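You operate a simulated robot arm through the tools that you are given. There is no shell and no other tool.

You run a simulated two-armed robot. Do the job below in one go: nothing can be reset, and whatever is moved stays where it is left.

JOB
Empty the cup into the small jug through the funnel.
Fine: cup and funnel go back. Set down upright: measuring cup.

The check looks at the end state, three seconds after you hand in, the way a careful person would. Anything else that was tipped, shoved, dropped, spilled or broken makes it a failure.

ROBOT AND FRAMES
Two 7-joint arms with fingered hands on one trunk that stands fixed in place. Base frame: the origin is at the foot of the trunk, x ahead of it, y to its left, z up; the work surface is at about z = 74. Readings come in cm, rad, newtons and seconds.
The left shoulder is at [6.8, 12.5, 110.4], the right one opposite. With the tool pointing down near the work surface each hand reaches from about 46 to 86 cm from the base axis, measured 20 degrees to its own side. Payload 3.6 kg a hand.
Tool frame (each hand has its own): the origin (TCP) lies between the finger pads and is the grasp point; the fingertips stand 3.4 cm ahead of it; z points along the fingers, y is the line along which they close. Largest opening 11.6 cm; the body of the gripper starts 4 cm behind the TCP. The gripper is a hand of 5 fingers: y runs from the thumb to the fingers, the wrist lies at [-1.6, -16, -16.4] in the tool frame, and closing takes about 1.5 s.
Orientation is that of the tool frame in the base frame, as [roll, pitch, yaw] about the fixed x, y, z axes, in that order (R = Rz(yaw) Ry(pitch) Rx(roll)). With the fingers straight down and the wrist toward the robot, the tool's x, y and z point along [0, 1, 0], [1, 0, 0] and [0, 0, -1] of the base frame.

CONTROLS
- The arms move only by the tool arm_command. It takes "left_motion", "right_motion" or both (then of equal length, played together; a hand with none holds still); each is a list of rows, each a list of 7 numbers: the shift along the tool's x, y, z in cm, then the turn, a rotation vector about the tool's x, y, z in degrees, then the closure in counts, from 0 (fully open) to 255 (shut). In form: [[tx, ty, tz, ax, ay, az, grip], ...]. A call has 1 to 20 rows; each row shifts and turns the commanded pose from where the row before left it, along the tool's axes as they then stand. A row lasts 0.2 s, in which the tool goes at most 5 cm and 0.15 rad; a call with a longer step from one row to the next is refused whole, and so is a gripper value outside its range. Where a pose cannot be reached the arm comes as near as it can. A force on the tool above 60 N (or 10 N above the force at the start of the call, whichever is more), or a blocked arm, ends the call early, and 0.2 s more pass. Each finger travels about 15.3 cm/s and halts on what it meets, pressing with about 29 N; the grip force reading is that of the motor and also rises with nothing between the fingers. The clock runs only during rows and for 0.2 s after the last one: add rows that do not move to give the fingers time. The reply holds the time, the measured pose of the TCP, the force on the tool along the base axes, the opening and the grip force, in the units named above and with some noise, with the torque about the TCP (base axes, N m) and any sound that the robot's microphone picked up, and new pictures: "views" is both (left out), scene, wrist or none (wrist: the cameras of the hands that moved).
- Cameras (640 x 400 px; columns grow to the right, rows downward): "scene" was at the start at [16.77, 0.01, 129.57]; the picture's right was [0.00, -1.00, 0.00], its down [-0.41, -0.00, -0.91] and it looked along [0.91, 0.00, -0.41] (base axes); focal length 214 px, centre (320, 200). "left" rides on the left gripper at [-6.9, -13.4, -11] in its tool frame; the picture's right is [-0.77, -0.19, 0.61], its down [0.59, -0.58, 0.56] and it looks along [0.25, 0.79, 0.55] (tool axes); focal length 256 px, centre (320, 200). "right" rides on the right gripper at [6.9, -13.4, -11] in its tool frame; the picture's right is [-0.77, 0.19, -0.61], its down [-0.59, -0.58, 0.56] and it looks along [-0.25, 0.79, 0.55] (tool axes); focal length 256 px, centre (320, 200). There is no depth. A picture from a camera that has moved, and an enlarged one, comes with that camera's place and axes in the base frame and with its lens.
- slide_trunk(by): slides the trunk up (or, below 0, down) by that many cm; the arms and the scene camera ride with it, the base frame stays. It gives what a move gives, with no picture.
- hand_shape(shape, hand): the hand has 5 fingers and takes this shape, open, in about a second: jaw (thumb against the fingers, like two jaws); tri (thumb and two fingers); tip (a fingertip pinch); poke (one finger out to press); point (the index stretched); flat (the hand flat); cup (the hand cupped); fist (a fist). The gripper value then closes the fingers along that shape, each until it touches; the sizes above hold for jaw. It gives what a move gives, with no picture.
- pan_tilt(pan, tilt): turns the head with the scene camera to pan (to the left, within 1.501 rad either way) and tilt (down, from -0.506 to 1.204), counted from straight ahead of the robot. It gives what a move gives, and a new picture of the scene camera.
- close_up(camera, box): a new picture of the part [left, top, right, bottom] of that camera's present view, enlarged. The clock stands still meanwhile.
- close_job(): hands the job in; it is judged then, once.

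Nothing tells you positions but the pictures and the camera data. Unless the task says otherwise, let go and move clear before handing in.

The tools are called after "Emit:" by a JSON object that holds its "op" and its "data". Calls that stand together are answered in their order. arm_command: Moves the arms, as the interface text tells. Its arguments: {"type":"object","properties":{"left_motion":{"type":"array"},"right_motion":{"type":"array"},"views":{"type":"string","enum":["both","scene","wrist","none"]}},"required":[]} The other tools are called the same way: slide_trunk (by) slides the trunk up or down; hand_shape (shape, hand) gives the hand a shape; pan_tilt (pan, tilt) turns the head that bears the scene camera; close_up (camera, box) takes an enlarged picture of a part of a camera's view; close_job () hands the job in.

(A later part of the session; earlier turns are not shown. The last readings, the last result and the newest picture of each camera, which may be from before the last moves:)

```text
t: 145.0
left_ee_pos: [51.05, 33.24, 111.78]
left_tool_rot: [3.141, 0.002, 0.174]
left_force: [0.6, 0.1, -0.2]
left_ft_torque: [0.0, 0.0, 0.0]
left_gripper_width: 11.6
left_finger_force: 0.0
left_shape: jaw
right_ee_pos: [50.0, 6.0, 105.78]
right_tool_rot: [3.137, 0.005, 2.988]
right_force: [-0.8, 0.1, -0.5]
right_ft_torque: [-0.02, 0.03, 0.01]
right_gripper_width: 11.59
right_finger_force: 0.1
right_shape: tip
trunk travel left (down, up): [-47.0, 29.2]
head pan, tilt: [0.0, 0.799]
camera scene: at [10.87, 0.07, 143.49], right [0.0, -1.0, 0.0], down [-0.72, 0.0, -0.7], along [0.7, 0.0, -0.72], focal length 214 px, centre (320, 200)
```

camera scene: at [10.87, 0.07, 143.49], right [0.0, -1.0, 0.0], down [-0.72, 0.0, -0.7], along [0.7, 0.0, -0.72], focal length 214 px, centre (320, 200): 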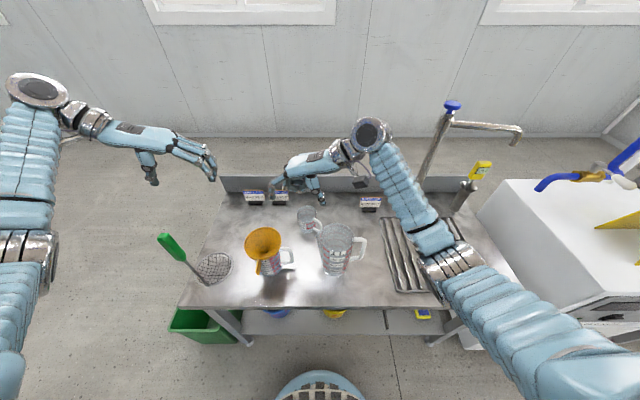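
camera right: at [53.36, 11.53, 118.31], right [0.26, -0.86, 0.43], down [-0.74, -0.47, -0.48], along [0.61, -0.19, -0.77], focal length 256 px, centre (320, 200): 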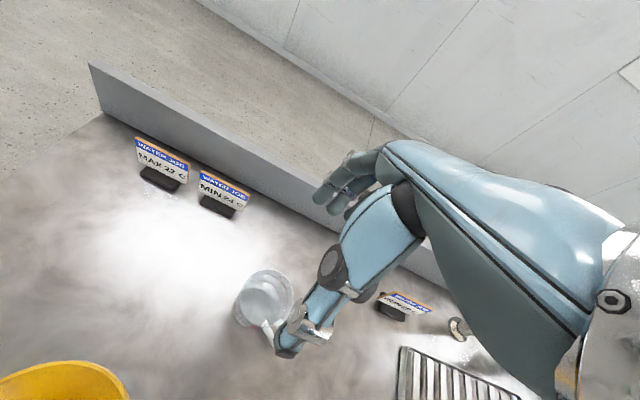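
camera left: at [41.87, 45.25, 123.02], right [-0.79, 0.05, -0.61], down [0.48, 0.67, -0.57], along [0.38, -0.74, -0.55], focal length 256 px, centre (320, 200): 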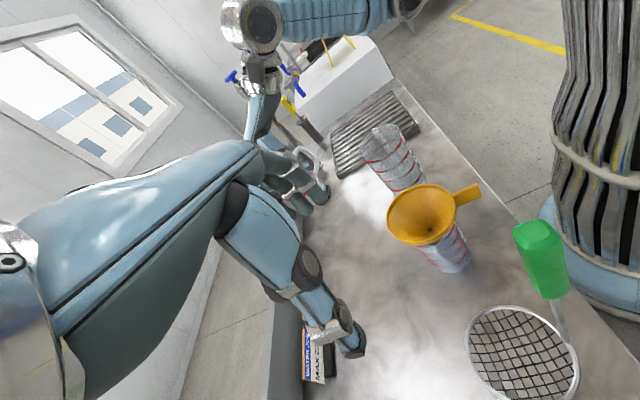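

Next I'll finish the turn, add the slight forward lean, and move above the tab.

Emit:
{"op": "arm_command", "data": {"right_motion": [[0, 0, 0, 0, 0, -4.4, 0], [0, 0, 0, 0, 0, -4.4, 0], [0, 0, 0, 0, -6, 0, 0], [0, 0, 0, 0, -6, 0, 0], [1.63, 1.381, 0.395, 0, 0, 0, 0], [1.63, 1.381, 0.395, 0, 0, 0, 0], [1.63, 1.381, 0.395, 0, 0, 0, 0], [1.63, 1.381, 0.395, 0, 0, 0, 0], [1.63, 1.381, 0.395, 0, 0, 0, 0], [1.63, 1.381, 0.395, 0, 0, 0, 0], [1.63, 1.381, 0.395, 0, 0, 0, 0], [1.63, 1.381, 0.395, 0, 0, 0, 0], [0, 0, 0, 0, 0, 0, 0]], "views": "both"}}

Emit:
{"op": "close_up", "data": {"camera": "scene", "box": [210, 180, 320, 290]}}

Emit:
{"op": "close_up", "data": {"camera": "left", "box": [360, 120, 520, 290]}}

```text
t: 147.8
left_ee_pos: [50.93, 33.22, 111.95]
left_tool_rot: [-3.141, 0.0, 0.175]
left_force: [-0.3, -0.1, 0.3]
left_ft_torque: [0.02, 0.0, 0.01]
left_gripper_width: 11.59
left_finger_force: 0.0
left_shape: jaw
right_ee_pos: [37.98, 17.15, 99.75]
right_tool_rot: [3.139, 0.215, 3.138]
right_force: [-0.4, 0.3, -0.5]
right_ft_torque: [-0.03, -0.02, -0.02]
right_gripper_width: 11.6
right_finger_force: 0.1
right_shape: tip
trunk travel left (down, up): [-47.0, 29.2]
head pan, tilt: [0.0, 0.799]
camera scene: at [10.83, 0.04, 143.5], right [0.0, -1.0, 0.0], down [-0.72, 0.0, -0.7], along [0.7, 0.0, -0.72], focal length 214 px, centre (320, 200)
camera right: at [28.84, 3.67, 109.11], right [0.62, 0.18, 0.76], down [0.7, -0.58, -0.43], along [0.36, 0.8, -0.49], focal length 256 px, centre (320, 200)
```

scene: 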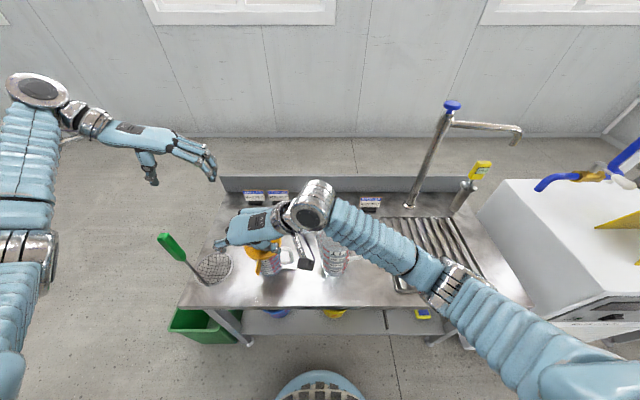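
right: 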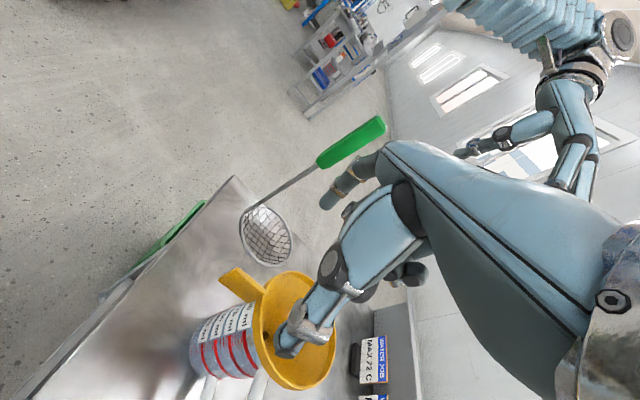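

```text
3.64 times, centred on (265, 235) of scene
camera zoom: at [10.83, 0.04, 143.5], right [0.0, -1.0, 0.0], down [-0.72, 0.0, -0.7], along [0.7, 0.0, -0.72], focal length 780 px, centre (520, 73)
```

zoom: 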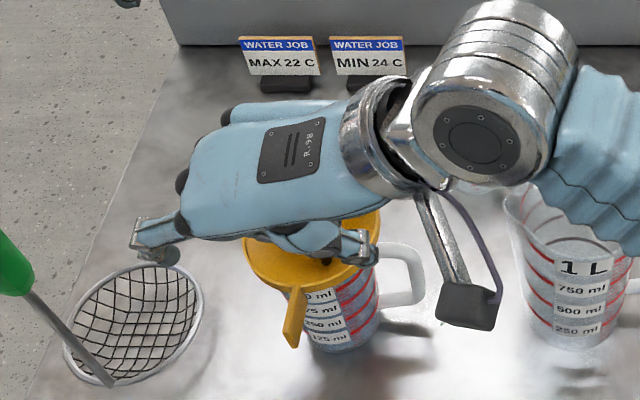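

```text
2.35 times, centred on (440, 205) of left
camera zoom: at [41.85, 45.22, 123.06], right [-0.79, 0.05, -0.61], down [0.48, 0.67, -0.57], along [0.38, -0.74, -0.55], focal length 602 px, centre (38, 188)
```

zoom: 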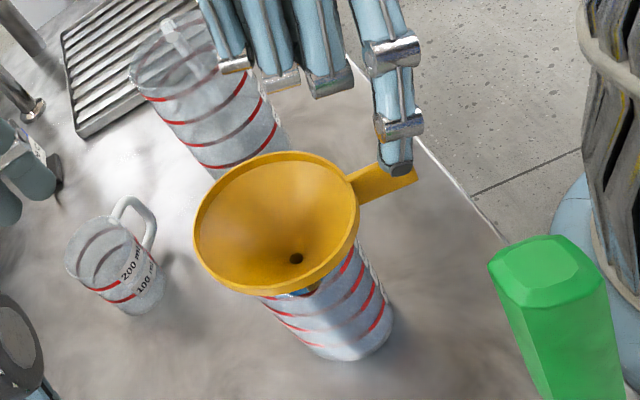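

The hand is aligned above the tab. I'll descend to the same grasp height as at release.

Emit:
{"op": "arm_command", "data": {"right_motion": [[0.222, -0.011, 1.003, 0, 0, 0, 0], [0.222, -0.011, 1.003, 0, 0, 0, 0], [0.222, -0.011, 1.003, 0, 0, 0, 0], [0.222, -0.011, 1.003, 0, 0, 0, 0], [0.222, -0.011, 1.003, 0, 0, 0, 0], [0.222, -0.011, 1.003, 0, 0, 0, 0], [0.222, -0.011, 1.003, 0, 0, 0, 0], [0.222, -0.011, 1.003, 0, 0, 0, 0], [0.111, -0.005, 0.5, 0, 0, 0, 0], [0.111, -0.005, 0.5, 0, 0, 0, 0], [0, 0, 0, 0, 0, 0, 0]], "views": "none"}}

Emit:
{"op": "close_up", "data": {"camera": "left", "box": [380, 120, 520, 270]}}

Emit:
{"op": "close_up", "data": {"camera": "right", "box": [180, 200, 420, 400]}}

Emit:
{"op": "close_up", "data": {"camera": "scene", "box": [220, 200, 310, 290]}}

```text
t: 150.2
left_ee_pos: [50.97, 33.19, 111.8]
left_tool_rot: [-3.141, 0.0, 0.174]
left_force: [0.5, 0.4, -0.2]
left_ft_torque: [0.03, 0.01, -0.02]
left_gripper_width: 11.59
left_finger_force: 0.1
left_shape: jaw
right_ee_pos: [37.88, 16.86, 90.72]
right_tool_rot: [3.139, 0.215, 3.139]
right_force: [-0.9, 0.2, 0.0]
right_ft_torque: [0.0, -0.02, 0.02]
right_gripper_width: 11.58
right_finger_force: 0.1
right_shape: tip
trunk travel left (down, up): [-47.0, 29.2]
head pan, tilt: [0.0, 0.799]
```

```text
2.67 times, centred on (450, 195) of left
camera zoom: at [41.84, 45.24, 123.05], right [-0.79, 0.05, -0.61], down [0.48, 0.67, -0.57], along [0.38, -0.74, -0.55], focal length 683 px, centre (-27, 213)
```

zoom: 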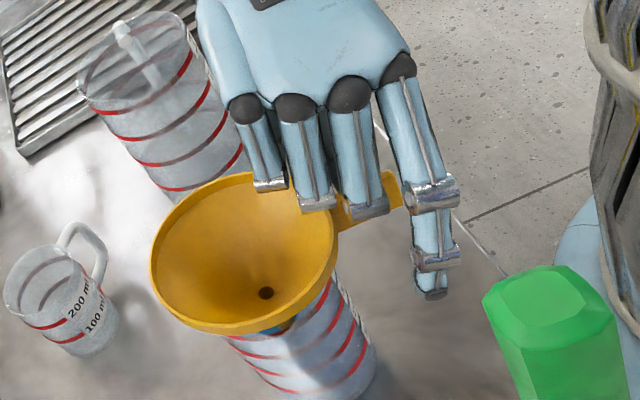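

```text
2.00 times, centred on (300, 300) of right
camera zoom: at [28.71, 3.44, 99.97], right [0.62, 0.18, 0.76], down [0.7, -0.58, -0.43], along [0.36, 0.8, -0.49], focal length 512 px, centre (360, 0)
```

zoom: 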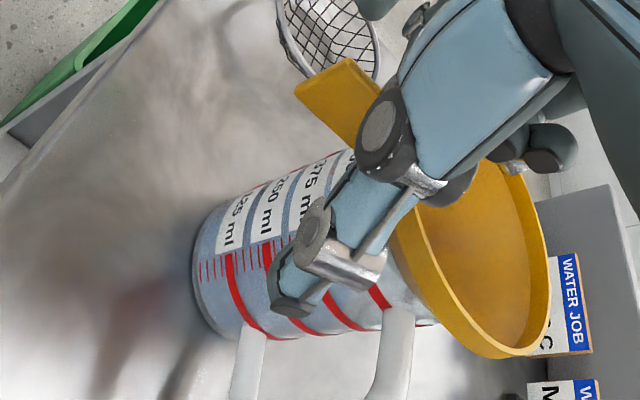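

```text
4.44 times, centred on (265, 245) of scene
camera zoom: at [10.82, 0.06, 143.5], right [0.0, -1.0, 0.0], down [-0.72, 0.0, -0.7], along [0.7, 0.0, -0.72], focal length 953 px, centre (564, 0)
```

zoom: 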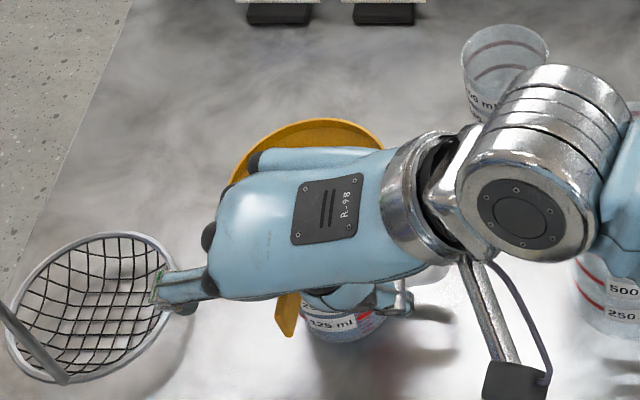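

No contact so far, and the fingertips straddle the tab. I'll close the pinch.

Emit:
{"op": "arm_command", "data": {"right_motion": [[0, 0.1, 0, 0, 0, 0, 80], [0, 0, 0, 0, 0, 0, 140], [0, 0, 0, 0, 0, 0, 180], [0, 0, 0, 0, 0, 0, 210], [0, 0, 0, 0, 0, 0, 240], [0, 0, 0, 0, 0, 0, 255], [0, 0, 0, 0, 0, 0, 255], [0, 0, 0, 0, 0, 0, 255], [0, 0, 0, 0, 0, 0, 255], [0, 0, 0, 0, 0, 0, 255]], "views": "none"}}

Emit:
{"op": "close_up", "data": {"camera": "left", "box": [380, 120, 520, 270]}}

Emit:
{"op": "close_up", "data": {"camera": "right", "box": [180, 200, 420, 400]}}

```text
t: 152.4
left_ee_pos: [50.92, 33.15, 111.96]
left_tool_rot: [3.141, 0.001, 0.173]
left_force: [0.3, 0.1, -0.1]
left_ft_torque: [0.02, 0.01, -0.06]
left_gripper_width: 11.6
left_finger_force: 0.1
left_shape: jaw
right_ee_pos: [37.84, 16.97, 90.72]
right_tool_rot: [3.138, 0.216, 3.14]
right_force: [1.1, -0.8, 1.2]
right_ft_torque: [0.02, -0.03, 0.01]
right_gripper_width: 0.0
right_finger_force: 29.2
right_shape: tip
trunk travel left (down, up): [-47.0, 29.2]
head pan, tilt: [0.0, 0.799]
```

```text
2.67 times, centred on (450, 195) of left
camera zoom: at [41.84, 45.24, 123.05], right [-0.79, 0.05, -0.61], down [0.48, 0.67, -0.57], along [0.38, -0.74, -0.55], focal length 683 px, centre (-27, 213)
```

zoom: 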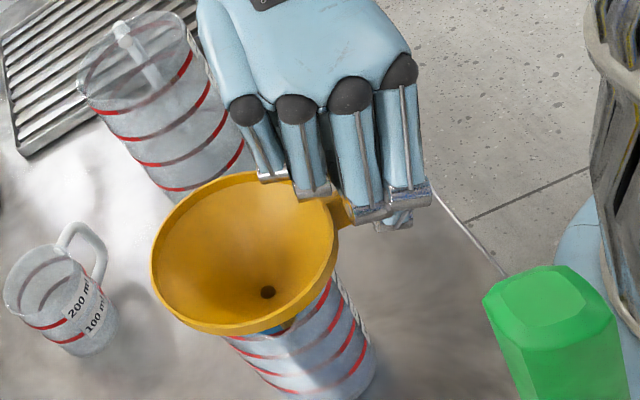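

```text
2.00 times, centred on (300, 300) of right
camera zoom: at [28.72, 3.57, 100.0], right [0.62, 0.18, 0.76], down [0.7, -0.58, -0.43], along [0.36, 0.8, -0.49], focal length 512 px, centre (360, 0)
```

zoom: 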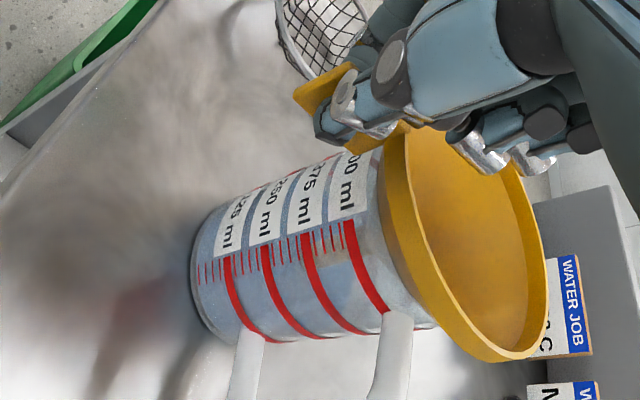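

The funnel is pinched. I'll lift it slowly, let any last drops fall, then continue up.

Emit:
{"op": "arm_command", "data": {"right_motion": [[-0.064, 0, -0.293, 0, 0, 0, 255], [-0.107, 0, -0.489, 0, 0, 0, 255], [-0.107, 0, -0.489, 0, 0, 0, 255], [-0.107, 0, -0.489, 0, 0, 0, 255], [-0.107, 0, -0.489, 0, 0, 0, 255], [-0.107, 0, -0.489, 0, 0, 0, 255], [0, 0, 0, 0, 0, 0, 255], [0, 0, 0, 0, 0, 0, 255], [0, 0, 0, 0, 0, 0, 255]], "views": "none"}}

Emit:
{"op": "close_up", "data": {"camera": "left", "box": [380, 120, 520, 270]}}

Emit:
{"op": "close_up", "data": {"camera": "right", "box": [180, 200, 420, 400]}}

```text
t: 154.4
left_ee_pos: [50.89, 33.4, 111.77]
left_tool_rot: [-3.141, 0.0, 0.175]
left_force: [0.7, -0.4, 0.9]
left_ft_torque: [-0.01, -0.03, 0.02]
left_gripper_width: 11.58
left_finger_force: 0.1
left_shape: jaw
right_ee_pos: [38.01, 17.07, 93.43]
right_tool_rot: [3.138, 0.214, 3.14]
right_force: [-0.1, 0.6, -0.4]
right_ft_torque: [-0.02, 0.03, 0.0]
right_gripper_width: 0.01
right_finger_force: 29.4
right_shape: tip
trunk travel left (down, up): [-47.0, 29.2]
head pan, tilt: [0.0, 0.799]
```

```text
2.67 times, centred on (450, 195) of left
camera zoom: at [41.84, 45.24, 123.05], right [-0.79, 0.05, -0.61], down [0.48, 0.67, -0.57], along [0.38, -0.74, -0.55], focal length 683 px, centre (-27, 213)
```

zoom: 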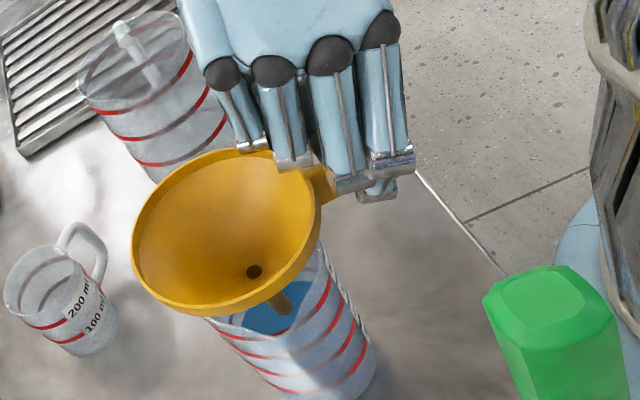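

```text
2.00 times, centred on (300, 300) of right
camera zoom: at [28.81, 3.61, 102.76], right [0.62, 0.18, 0.76], down [0.7, -0.58, -0.43], along [0.36, 0.8, -0.49], focal length 512 px, centre (360, 0)
```

zoom: 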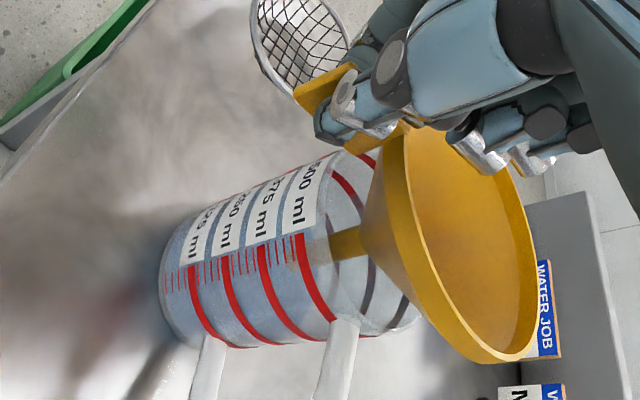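

The funnel lifts cleanly, and blue water is visible in the small jug. I'll continue straight up until the stem clears both jugs, then pause for drips.

Emit:
{"op": "arm_command", "data": {"right_motion": [[-0.107, 0, -0.489, 0, 0, 0, 255], [-0.149, 0, -0.684, 0, 0, 0, 255], [-0.213, 0, -0.977, 0, 0, 0, 255], [-0.213, 0, -0.977, 0, 0, 0, 255], [-0.213, 0, -0.977, 0, 0, 0, 255], [-0.213, 0, -0.977, 0, 0, 0, 255], [-0.213, 0, -0.977, 0, 0, 0, 255], [-0.213, 0, -0.977, 0, 0, 0, 255], [-0.213, 0, -0.977, 0, 0, 0, 255], [-0.213, 0, -0.977, 0, 0, 0, 255], [-0.213, 0, -0.977, 0, 0, 0, 255], [-0.213, 0, -0.977, 0, 0, 0, 255], [-0.213, 0, -0.977, 0, 0, 0, 255], [-0.213, 0, -0.977, 0, 0, 0, 255], [-0.149, 0, -0.684, 0, 0, 0, 255], [0, 0, 0, 0, 0, 0, 255], [0, 0, 0, 0, 0, 0, 255], [0, 0, 0, 0, 0, 0, 255], [0, 0, 0, 0, 0, 0, 255], [0, 0, 0, 0, 0, 0, 255]], "views": "both"}}

Emit:
{"op": "close_up", "data": {"camera": "scene", "box": [210, 170, 330, 290]}}

Emit:
{"op": "close_up", "data": {"camera": "left", "box": [340, 100, 520, 290]}}

Emit:
{"op": "close_up", "data": {"camera": "right", "box": [150, 220, 420, 400]}}

```text
t: 158.6
left_ee_pos: [51.04, 33.26, 111.85]
left_tool_rot: [-3.141, -0.001, 0.175]
left_force: [0.7, 0.4, 0.3]
left_ft_torque: [0.01, 0.0, -0.01]
left_gripper_width: 11.58
left_finger_force: 0.0
left_shape: jaw
right_ee_pos: [38.03, 17.01, 107.47]
right_tool_rot: [3.139, 0.215, 3.14]
right_force: [-0.3, -0.2, -0.1]
right_ft_torque: [0.02, 0.0, -0.01]
right_gripper_width: 0.0
right_finger_force: 28.5
right_shape: tip
trunk travel left (down, up): [-47.0, 29.2]
head pan, tilt: [0.0, 0.799]
camera scene: at [10.83, 0.06, 143.5], right [0.0, -1.0, 0.0], down [-0.72, 0.0, -0.7], along [0.7, 0.0, -0.72], focal length 214 px, centre (320, 200)
camera right: at [28.78, 3.58, 116.73], right [0.62, 0.18, 0.76], down [0.7, -0.58, -0.43], along [0.36, 0.8, -0.49], focal length 256 px, centre (320, 200)
```

scene: 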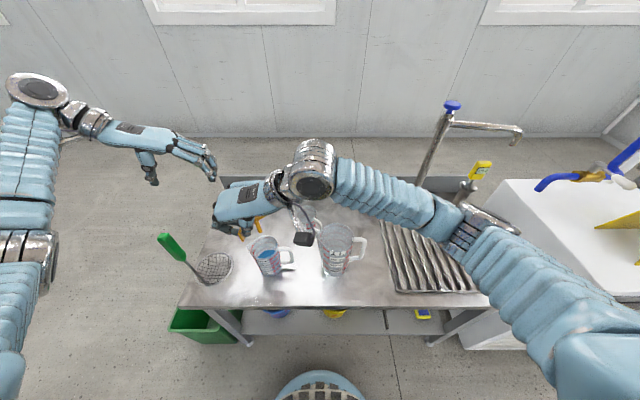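
right: 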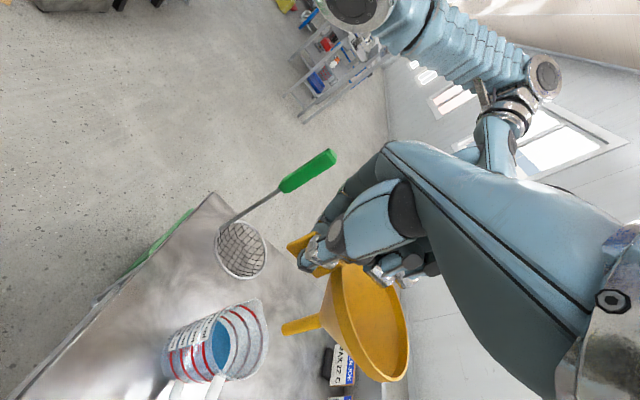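

```text
3.33 times, centred on (270, 230) of scene
camera zoom: at [10.83, 0.06, 143.5], right [0.0, -1.0, 0.0], down [-0.72, 0.0, -0.7], along [0.7, 0.0, -0.72], focal length 715 px, centre (487, 100)
```

zoom: 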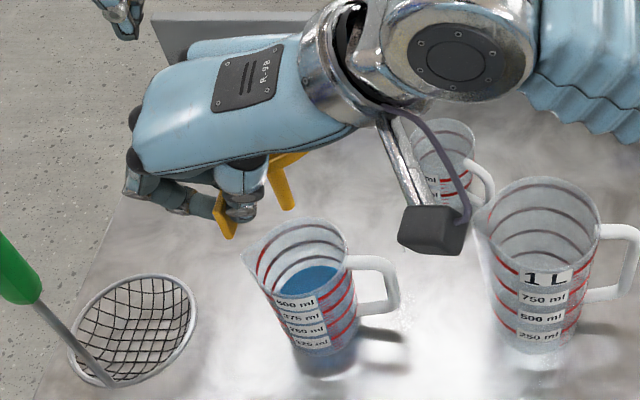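

```text
2.11 times, centred on (430, 195) of left
camera zoom: at [41.85, 45.24, 123.05], right [-0.79, 0.05, -0.61], down [0.48, 0.67, -0.57], along [0.38, -0.74, -0.55], focal length 539 px, centre (88, 210)
```

zoom: 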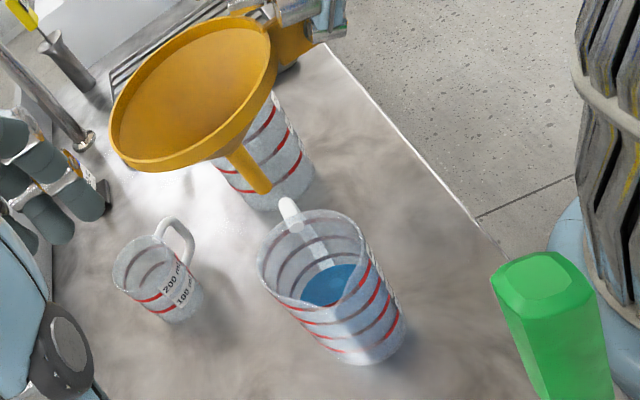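

```text
2.22 times, centred on (285, 310) of right
camera zoom: at [28.78, 3.58, 116.73], right [0.62, 0.18, 0.76], down [0.7, -0.58, -0.43], along [0.36, 0.8, -0.49], focal length 569 px, centre (398, -44)
```

zoom: 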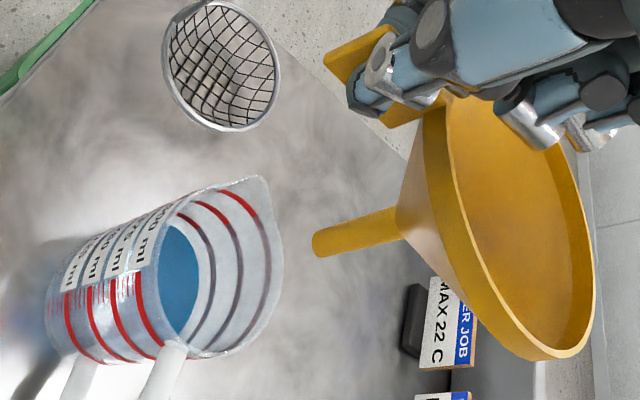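

The small jug holds the blue water and is undisturbed. I'll wait a little for drips, re-level the funnel in hand, then carry it back over the big jug.

Emit:
{"op": "arm_command", "data": {"right_motion": [[0, 0, 0, 0, 1.75, 0, 255], [0, 0, 0, 0, 1.75, 0, 255], [0, 0, 0, 0, 0, 0, 255], [0, 0, 0, 0, 0, 0, 255], [0, 0, 0, 0, 0, 0, 255], [0, 0, 0, 0, 0, 0, 255], [0, 0, 0, 0, 0, 0, 255], [0, 0, 0, 0, 0, 0, 255], [0, 0, 0, 0, 0, 0, 255], [0, 0, 0, 0, 0, 0, 255], [0, 0, 0, 0, 0, 0, 255], [0, 0, 0, 0, 0, 0, 255]], "views": "none"}}

Emit:
{"op": "arm_command", "data": {"right_motion": [[-0.027, -0.725, 0.004, 0, 0, 0, 255], [-0.054, -1.45, 0.008, 0, 0, 0, 255], [-0.054, -1.45, 0.008, 0, 0, 0, 255], [-0.054, -1.45, 0.008, 0, 0, 0, 255], [-0.054, -1.45, 0.008, 0, 0, 0, 255], [-0.054, -1.45, 0.008, 0, 0, 0, 255], [-0.054, -1.45, 0.008, 0, 0, 0, 255], [-0.054, -1.45, 0.008, 0, 0, 0, 255], [-0.054, -1.45, 0.008, 0, 0, 0, 255], [-0.054, -1.45, 0.008, 0, 0, 0, 255], [-0.054, -1.45, 0.008, 0, 0, 0, 255], [-0.054, -1.45, 0.008, 0, 0, 0, 255], [-0.054, -1.45, 0.008, 0, 0, 0, 255], [-0.054, -1.45, 0.008, 0, 0, 0, 255], [-0.054, -1.45, 0.008, 0, 0, 0, 255], [-0.027, -0.725, 0.004, 0, 0, 0, 255], [0, 0, 0, 0, 0, 0, 255]], "views": "both"}}

Emit:
{"op": "close_up", "data": {"camera": "scene", "box": [280, 160, 400, 290]}}

Emit:
{"op": "close_up", "data": {"camera": "right", "box": [150, 220, 420, 400]}}

Emit:
{"op": "close_up", "data": {"camera": "left", "box": [320, 80, 480, 220]}}

```text
t: 161.2
left_ee_pos: [51.02, 33.31, 111.89]
left_tool_rot: [-3.141, -0.001, 0.174]
left_force: [-0.1, 0.0, -0.1]
left_ft_torque: [-0.04, -0.02, 0.0]
left_gripper_width: 11.59
left_finger_force: 0.1
left_shape: jaw
right_ee_pos: [37.93, 16.93, 107.38]
right_tool_rot: [3.139, 0.153, 3.139]
right_force: [-0.5, -0.1, -0.4]
right_ft_torque: [0.02, 0.01, 0.0]
right_gripper_width: 0.02
right_finger_force: 28.8
right_shape: tip
trunk travel left (down, up): [-47.0, 29.2]
head pan, tilt: [0.0, 0.799]
```

```text
t: 164.8
left_ee_pos: [50.84, 33.29, 111.8]
left_tool_rot: [-3.142, -0.002, 0.175]
left_force: [0.0, 0.9, 0.4]
left_ft_torque: [0.01, -0.01, -0.03]
left_gripper_width: 11.59
left_finger_force: 0.0
left_shape: jaw
right_ee_pos: [38.71, -4.78, 107.39]
right_tool_rot: [3.137, 0.154, 3.14]
right_force: [0.1, 0.8, -1.1]
right_ft_torque: [-0.01, 0.04, 0.01]
right_gripper_width: 0.01
right_finger_force: 29.1
right_shape: tip
trunk travel left (down, up): [-47.0, 29.2]
head pan, tilt: [0.0, 0.799]
camera scene: at [10.82, 0.02, 143.5], right [0.0, -1.0, 0.0], down [-0.72, 0.0, -0.7], along [0.7, 0.0, -0.72], focal length 214 px, centre (320, 200)
camera right: at [30.17, -18.18, 117.17], right [0.67, 0.18, 0.72], down [0.67, -0.58, -0.47], along [0.33, 0.8, -0.51], focal length 256 px, centre (320, 200)
```

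scene: 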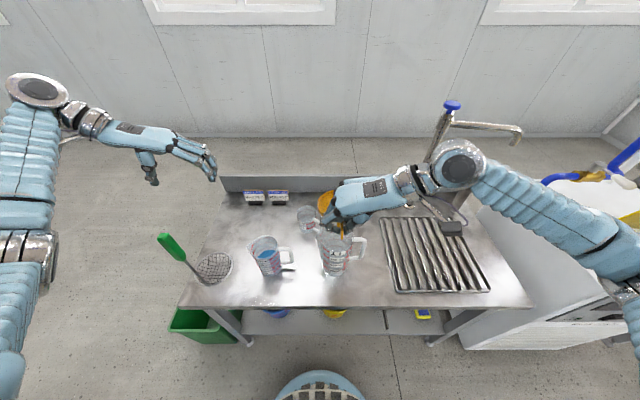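
right: 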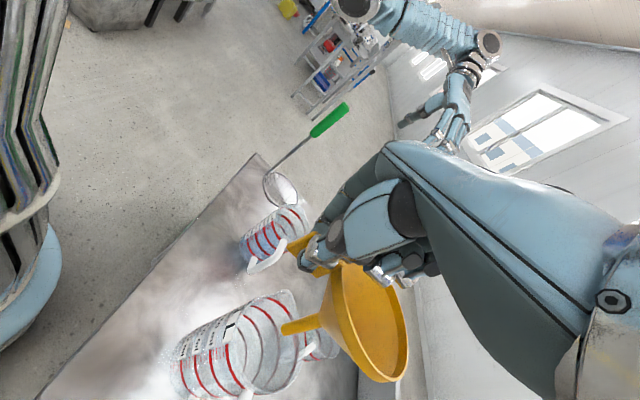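

```text
3.08 times, centred on (340, 225) of scene
camera zoom: at [10.82, 0.02, 143.5], right [0.0, -1.0, 0.0], down [-0.72, 0.0, -0.7], along [0.7, 0.0, -0.72], focal length 660 px, centre (258, 123)
```

zoom: 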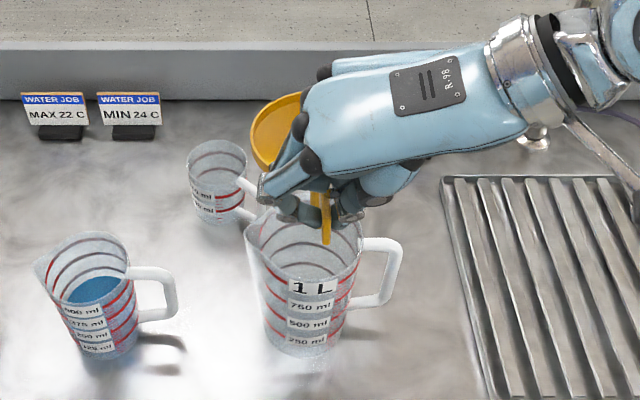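

```text
2.22 times, centred on (285, 310) of right
camera zoom: at [30.17, -18.18, 117.17], right [0.67, 0.18, 0.72], down [0.67, -0.58, -0.47], along [0.33, 0.8, -0.51], focal length 569 px, centre (398, -44)
```

zoom: 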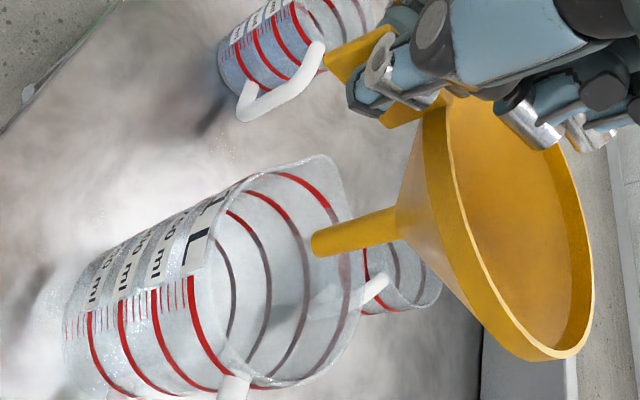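

```text
2.86 times, centred on (400, 150) of left
camera zoom: at [41.84, 45.21, 123.06], right [-0.79, 0.05, -0.61], down [0.48, 0.67, -0.57], along [0.38, -0.74, -0.55], focal length 731 px, centre (91, 343)
```

zoom: 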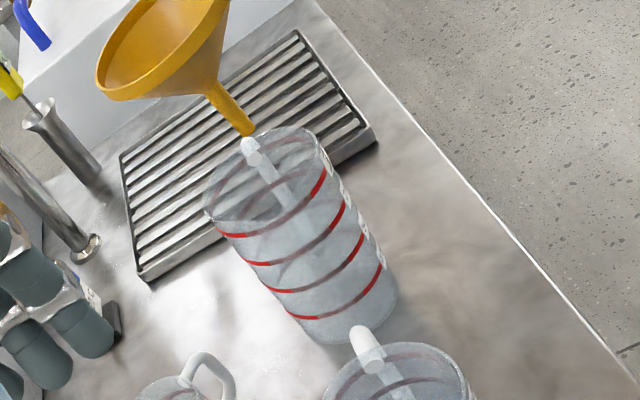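

The stem is just above the big jug. Before lowering I'll check the funnel's levelness from the side camera.

Emit:
{"op": "close_up", "data": {"camera": "left", "box": [320, 30, 440, 150]}}

Emit:
{"op": "close_up", "data": {"camera": "right", "box": [270, 230, 430, 400]}}

```text
3.33 times, centred on (380, 90) of left
camera zoom: at [41.84, 45.21, 123.06], right [-0.79, 0.05, -0.61], down [0.48, 0.67, -0.57], along [0.38, -0.74, -0.55], focal length 853 px, centre (120, 567)
```

zoom: 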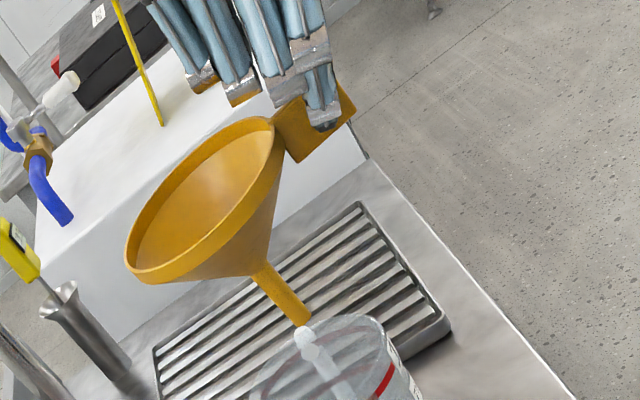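

```text
2.35 times, centred on (350, 315) of right
camera zoom: at [30.17, -18.18, 117.17], right [0.67, 0.18, 0.72], down [0.67, -0.58, -0.47], along [0.33, 0.8, -0.51], focal length 602 px, centre (249, -71)
```

zoom: 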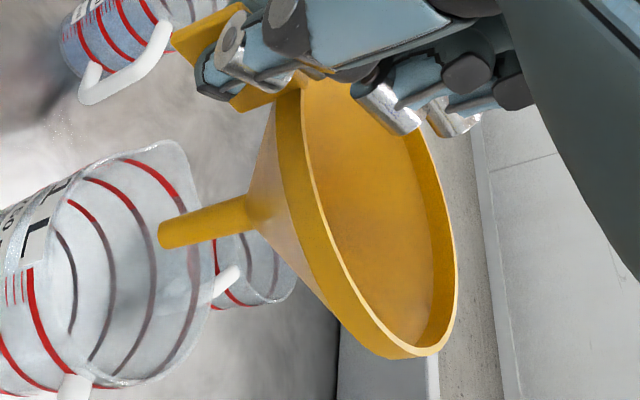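

The side views show I over-levelled it by about 4–5°, so I'll undo that rotation and correct a slight sideways lean. Then I'll lower until the stem is well inside the big jug.

Emit:
{"op": "arm_command", "data": {"right_motion": [[0, 0, 0, -1.0, -2.2, 0, 255], [0, 0, 0, -1.0, -2.2, 0, 255], [0, 0, 0, 0, 0, 0, 255]], "views": "none"}}

Emit:
{"op": "close_up", "data": {"camera": "left", "box": [320, 30, 440, 150]}}

Emit:
{"op": "close_up", "data": {"camera": "right", "box": [270, 230, 430, 400]}}

```text
t: 165.6
left_ee_pos: [50.97, 33.2, 111.9]
left_tool_rot: [-3.14, 0.001, 0.175]
left_force: [-0.3, 1.0, 0.9]
left_ft_torque: [0.0, 0.0, 0.01]
left_gripper_width: 11.58
left_finger_force: 0.1
left_shape: jaw
right_ee_pos: [38.53, -4.75, 107.22]
right_tool_rot: [3.103, 0.232, 3.138]
right_force: [-0.3, -0.4, -1.0]
right_ft_torque: [-0.01, 0.02, 0.02]
right_gripper_width: 0.01
right_finger_force: 29.0
right_shape: tip
trunk travel left (down, up): [-47.0, 29.2]
head pan, tilt: [0.0, 0.799]
```

```text
3.33 times, centred on (380, 90) of left
camera zoom: at [41.84, 45.21, 123.06], right [-0.79, 0.05, -0.61], down [0.48, 0.67, -0.57], along [0.38, -0.74, -0.55], focal length 853 px, centre (120, 567)
```

zoom: 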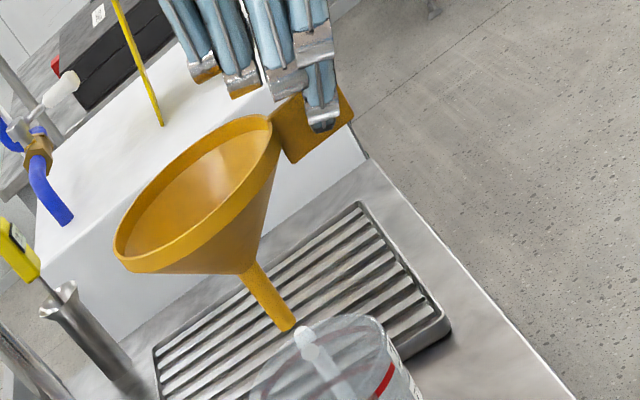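

```text
2.35 times, centred on (350, 315) of right
camera zoom: at [29.44, -18.59, 115.98], right [0.61, 0.16, 0.78], down [0.71, -0.56, -0.44], along [0.36, 0.81, -0.45], focal length 602 px, centre (249, -71)
```

zoom: 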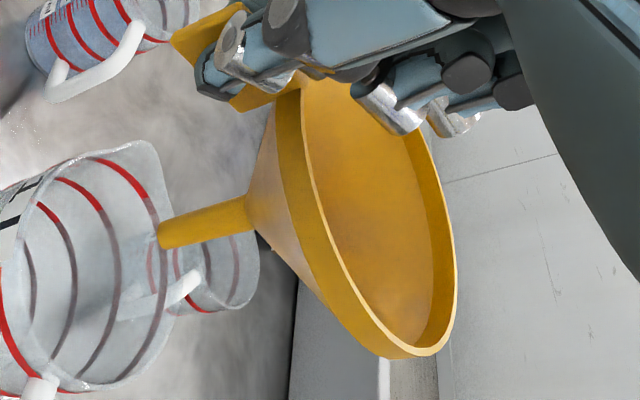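

The funnel is now level to within about 1°, and the stem is nearly centred over the big jug. I'll lower it into the jug.

Emit:
{"op": "arm_command", "data": {"right_motion": [[0.2067, -0.0202, 0.955, 0, 0, 0, 255], [0.2067, -0.0202, 0.955, 0, 0, 0, 255], [0.2067, -0.0202, 0.955, 0, 0, 0, 255], [0.2067, -0.0202, 0.955, 0, 0, 0, 255], [0.2067, -0.0202, 0.955, 0, 0, 0, 255], [0.2067, -0.0202, 0.955, 0, 0, 0, 255], [0.2067, -0.0202, 0.955, 0, 0, 0, 255], [0.2067, -0.0202, 0.955, 0, 0, 0, 255], [0.2067, -0.0202, 0.955, 0, 0, 0, 255], [0.2067, -0.0202, 0.955, 0, 0, 0, 255], [0.2067, -0.0202, 0.955, 0, 0, 0, 255], [0.2067, -0.0202, 0.955, 0, 0, 0, 255], [0, 0, 0, 0, 0, 0, 255]], "views": "none"}}

Emit:
{"op": "close_up", "data": {"camera": "left", "box": [330, 80, 450, 210]}}

Emit:
{"op": "close_up", "data": {"camera": "right", "box": [180, 220, 430, 400]}}

Emit:
{"op": "close_up", "data": {"camera": "scene", "box": [290, 190, 390, 290]}}

```text
t: 168.4
left_ee_pos: [51.03, 33.2, 111.78]
left_tool_rot: [3.141, 0.0, 0.175]
left_force: [-0.5, -0.5, 0.7]
left_ft_torque: [0.04, 0.01, 0.0]
left_gripper_width: 11.58
left_finger_force: 0.0
left_shape: jaw
right_ee_pos: [38.72, -4.62, 95.68]
right_tool_rot: [3.104, 0.23, 3.14]
right_force: [-0.4, 1.0, -0.2]
right_ft_torque: [-0.01, 0.04, 0.01]
right_gripper_width: 0.0
right_finger_force: 29.2
right_shape: tip
trunk travel left (down, up): [-47.0, 29.2]
head pan, tilt: [0.0, 0.799]
```

```text
3.08 times, centred on (390, 145) of left
camera zoom: at [41.83, 45.2, 123.07], right [-0.79, 0.05, -0.61], down [0.48, 0.67, -0.57], along [0.38, -0.74, -0.55], focal length 788 px, centre (105, 369)
```

zoom: 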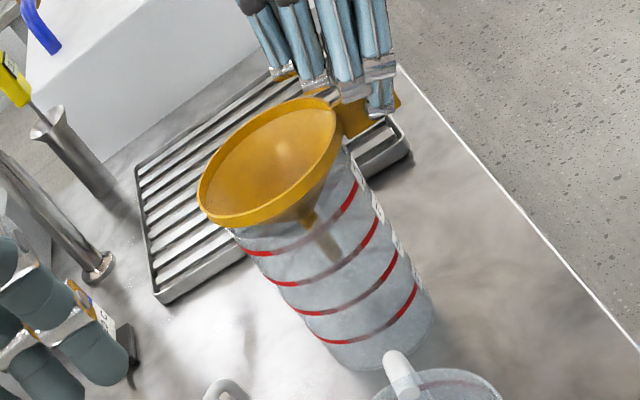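

```text
2.22 times, centred on (305, 310) of right
camera zoom: at [29.47, -18.45, 104.3], right [0.61, 0.16, 0.78], down [0.71, -0.56, -0.44], along [0.36, 0.81, -0.45], focal length 569 px, centre (353, -44)
```

zoom: 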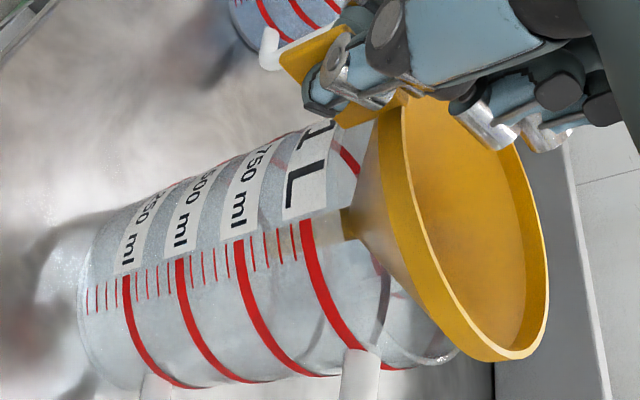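

```text
4.00 times, centred on (340, 240) of scene
camera zoom: at [10.81, 0.02, 143.5], right [0.0, -1.0, 0.0], down [-0.72, 0.0, -0.7], along [0.7, 0.0, -0.72], focal length 858 px, centre (240, 40)
```

zoom: 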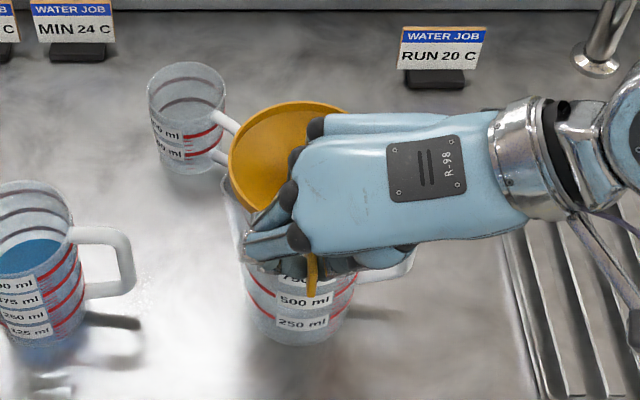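

The funnel is centred in the big jug's mouth, about 2 cm above its seat. I'll lower slowly toward it.

Emit:
{"op": "arm_command", "data": {"right_motion": [[0.092, -0.015, 0.389, 0, 0, 0, 255], [0.092, -0.015, 0.389, 0, 0, 0, 255], [0.092, -0.015, 0.389, 0, 0, 0, 255], [0.069, -0.011, 0.292, 0, 0, 0, 255], [0, 0, 0, 0, 0, 0, 255]], "views": "none"}}

Emit:
{"op": "close_up", "data": {"camera": "left", "box": [330, 80, 450, 210]}}

Emit:
{"op": "close_up", "data": {"camera": "right", "box": [180, 220, 430, 400]}}

```text
t: 169.6
left_ee_pos: [50.85, 33.2, 111.77]
left_tool_rot: [3.141, 0.001, 0.175]
left_force: [-0.2, 0.1, 0.8]
left_ft_torque: [0.01, 0.0, 0.02]
left_gripper_width: 11.6
left_finger_force: 0.0
left_shape: jaw
right_ee_pos: [38.77, -4.6, 94.03]
right_tool_rot: [3.105, 0.229, 3.138]
right_force: [0.7, -1.1, -0.2]
right_ft_torque: [0.02, 0.04, -0.01]
right_gripper_width: 0.01
right_finger_force: 29.2
right_shape: tip
trunk travel left (down, up): [-47.0, 29.2]
head pan, tilt: [0.0, 0.799]
```

```text
3.08 times, centred on (390, 145) of left
camera zoom: at [41.83, 45.2, 123.07], right [-0.79, 0.05, -0.61], down [0.48, 0.67, -0.57], along [0.38, -0.74, -0.55], focal length 788 px, centre (105, 369)
```

zoom: 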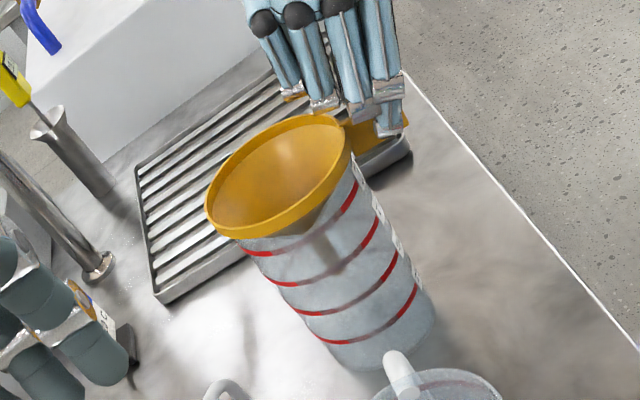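

```text
2.22 times, centred on (305, 310) of right
camera zoom: at [29.59, -18.4, 102.75], right [0.61, 0.16, 0.78], down [0.71, -0.56, -0.44], along [0.36, 0.81, -0.45], focal length 569 px, centre (353, -44)
```

zoom: 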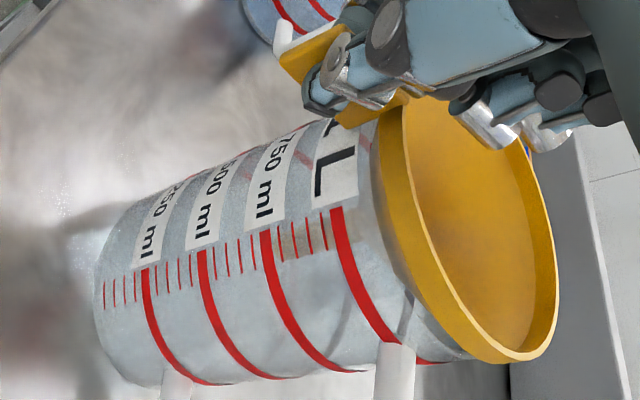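

The funnel has just begun to rest on the jug rim. I'll release it here gradually.

Emit:
{"op": "arm_command", "data": {"right_motion": [[0, 0, 0, 0, 0, 0, 240], [0, 0, 0, 0, 0, 0, 225], [0, 0, 0, 0, 0, 0, 210], [0, 0, 0, 0, 0, 0, 190], [0, 0, 0, 0, 0, 0, 160], [0, 0, 0, 0, 0, 0, 120], [0, 0, 0, 0, 0, 0, 80], [0, 0, 0, 0, 0, 0, 40], [0, 0, 0, 0, 0, 0, 0], [0, 0, 0, 0, 0, 0, 0], [0, 0, 0, 0, 0, 0, 0]], "views": "none"}}

Emit:
{"op": "close_up", "data": {"camera": "left", "box": [330, 80, 450, 210]}}

Emit:
{"op": "close_up", "data": {"camera": "right", "box": [180, 220, 430, 400]}}

Emit:
{"op": "close_up", "data": {"camera": "scene", "box": [290, 190, 390, 290]}}

```text
t: 172.0
left_ee_pos: [50.97, 33.22, 111.98]
left_tool_rot: [3.14, -0.001, 0.175]
left_force: [0.3, -0.4, -0.1]
left_ft_torque: [-0.01, 0.02, 0.05]
left_gripper_width: 11.61
left_finger_force: 0.1
left_shape: jaw
right_ee_pos: [38.7, -4.59, 94.1]
right_tool_rot: [3.104, 0.23, 3.138]
right_force: [0.6, 0.5, -0.3]
right_ft_torque: [0.01, 0.02, -0.03]
right_gripper_width: 11.58
right_finger_force: 0.0
right_shape: tip
trunk travel left (down, up): [-47.0, 29.2]
head pan, tilt: [0.0, 0.799]
```

```text
3.08 times, centred on (390, 145) of left
camera zoom: at [41.83, 45.2, 123.07], right [-0.79, 0.05, -0.61], down [0.48, 0.67, -0.57], along [0.38, -0.74, -0.55], focal length 788 px, centre (105, 369)
```

zoom: 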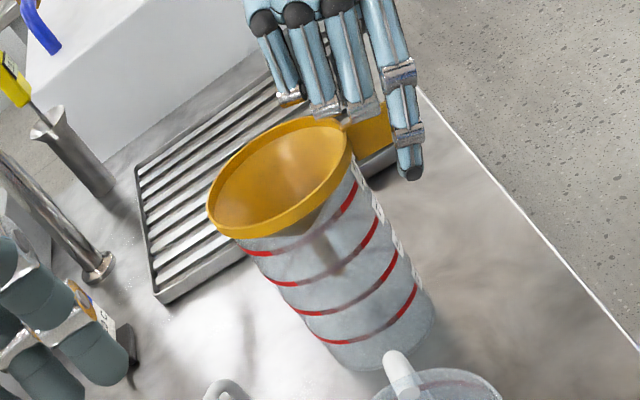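

```text
2.22 times, centred on (305, 310) of right
camera zoom: at [29.6, -18.39, 102.76], right [0.61, 0.16, 0.78], down [0.71, -0.56, -0.44], along [0.36, 0.81, -0.45], focal length 569 px, centre (353, -44)
```

zoom: 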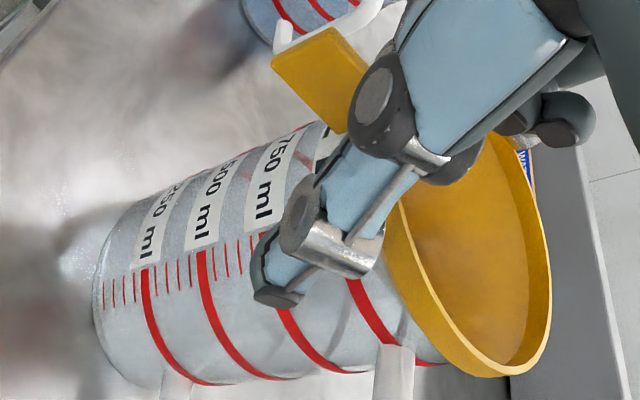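

```text
4.00 times, centred on (340, 240) of scene
camera zoom: at [10.81, 0.02, 143.5], right [0.0, -1.0, 0.0], down [-0.72, 0.0, -0.7], along [0.7, 0.0, -0.72], focal length 858 px, centre (240, 40)
```

zoom: 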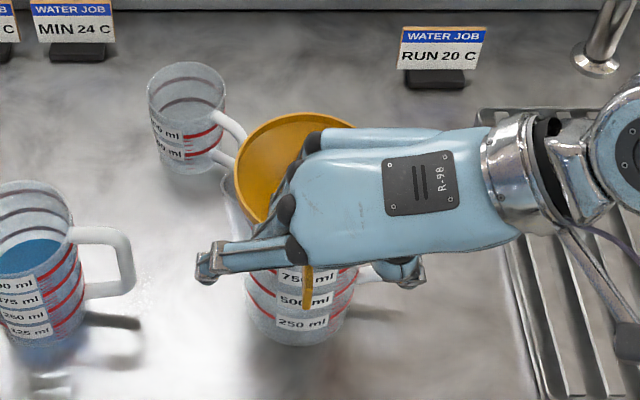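

The funnel is released and seated in the big jug. I'll raise the right hand straight up, clear of it.

Emit:
{"op": "arm_command", "data": {"right_motion": [[-0.115, 0.019, -0.486, 0, 0, 0, 0], [-0.23, 0.038, -0.973, 0, 0, 0, 0], [-0.23, 0.038, -0.973, 0, 0, 0, 0], [-0.23, 0.038, -0.973, 0, 0, 0, 0], [-0.23, 0.038, -0.973, 0, 0, 0, 0], [-0.345, 0.056, -1.459, 0, 0, 0, 0], [-0.345, 0.056, -1.459, 0, 0, 0, 0], [-0.345, 0.056, -1.459, 0, 0, 0, 0], [-0.345, 0.056, -1.459, 0, 0, 0, 0], [-0.345, 0.056, -1.459, 0, 0, 0, 0], [-0.345, 0.056, -1.459, 0, 0, 0, 0], [-0.345, 0.056, -1.459, 0, 0, 0, 0], [0, -2.5, 0, 0, 0, 0, 0], [0, -2.5, 0, 0, 0, 0, 0], [0, -2.5, 0, 0, 0, 0, 0], [0, -2.5, 0, 0, 0, 0, 0], [0, -2.5, 0, 0, 0, 0, 0], [0, -2.5, 0, 0, 0, 0, 0], [0, 0, 0, 0, 0, 0, 0]], "views": "both"}}

Emit:
{"op": "close_up", "data": {"camera": "scene", "box": [220, 180, 400, 300]}}

Emit:
{"op": "close_up", "data": {"camera": "left", "box": [320, 80, 500, 280]}}

Emit:
{"op": "close_up", "data": {"camera": "scene", "box": [305, 210, 375, 285]}}

```text
t: 176.0
left_ee_pos: [50.96, 33.31, 111.84]
left_tool_rot: [3.14, 0.001, 0.174]
left_force: [0.3, 0.5, 0.2]
left_ft_torque: [-0.01, 0.01, 0.0]
left_gripper_width: 11.59
left_finger_force: 0.0
left_shape: jaw
right_ee_pos: [38.86, -19.69, 108.49]
right_tool_rot: [3.104, 0.23, 3.137]
right_force: [-0.7, 0.3, 0.4]
right_ft_torque: [0.0, 0.02, 0.0]
right_gripper_width: 11.6
right_finger_force: 0.1
right_shape: tip
trunk travel left (down, up): [-47.0, 29.2]
head pan, tilt: [0.0, 0.799]
camera scene: at [10.82, 0.04, 143.5], right [0.0, -1.0, 0.0], down [-0.72, 0.0, -0.7], along [0.7, 0.0, -0.72], focal length 214 px, centre (320, 200)
camera right: at [29.72, -33.46, 117.14], right [0.61, 0.16, 0.78], down [0.71, -0.56, -0.44], along [0.36, 0.81, -0.45], focal length 256 px, centre (320, 200)
```

scene: 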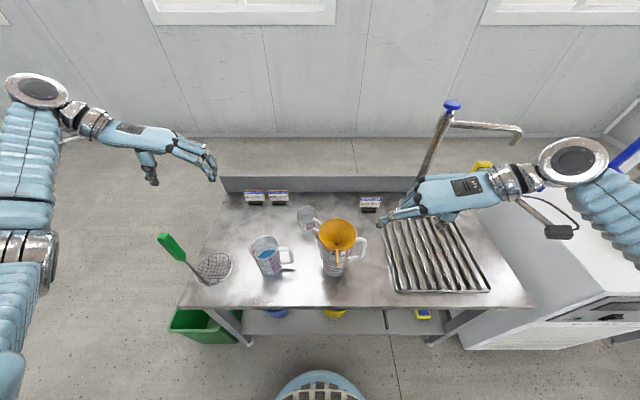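
right: 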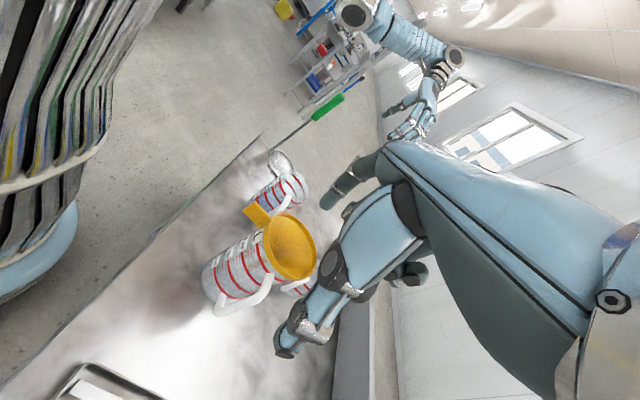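

```text
3.33 times, centred on (310, 240) of scene
camera zoom: at [10.82, 0.04, 143.5], right [0.0, -1.0, 0.0], down [-0.72, 0.0, -0.7], along [0.7, 0.0, -0.72], focal length 715 px, centre (353, 67)
```

zoom: 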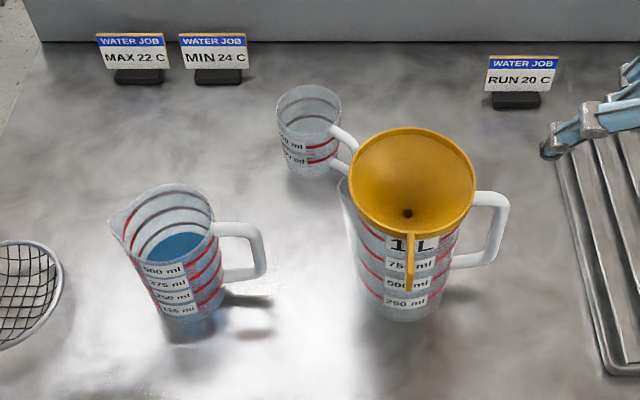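

```text
2.00 times, centred on (410, 180) of left
camera zoom: at [41.84, 45.22, 123.05], right [-0.79, 0.05, -0.61], down [0.48, 0.67, -0.57], along [0.38, -0.74, -0.55], focal length 512 px, centre (140, 240)
```

zoom: 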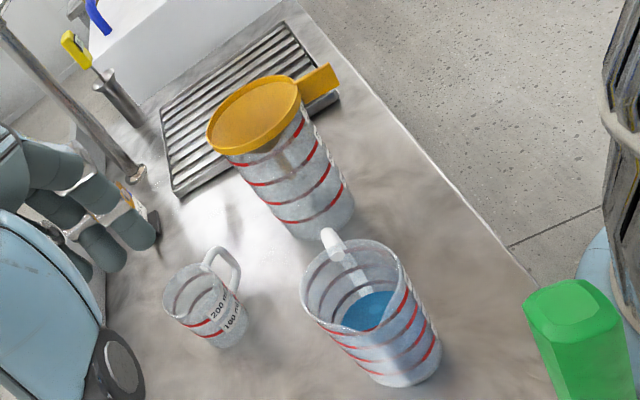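

```text
5.33 times, centred on (340, 248) of scene
camera zoom: at [10.82, 0.04, 143.5], right [0.0, -1.0, 0.0], down [-0.72, 0.0, -0.7], along [0.7, 0.0, -0.72], focal length 1144 px, centre (213, -53)
```

zoom: 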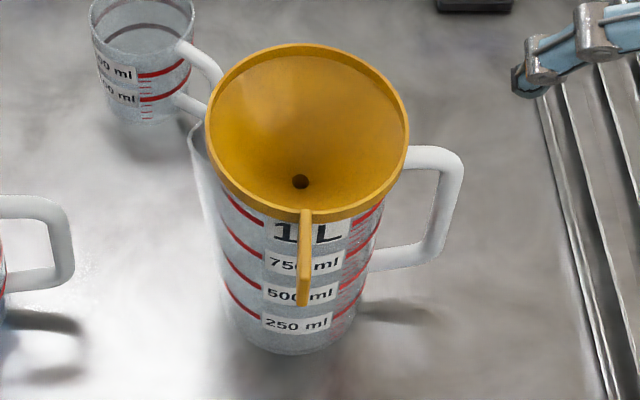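

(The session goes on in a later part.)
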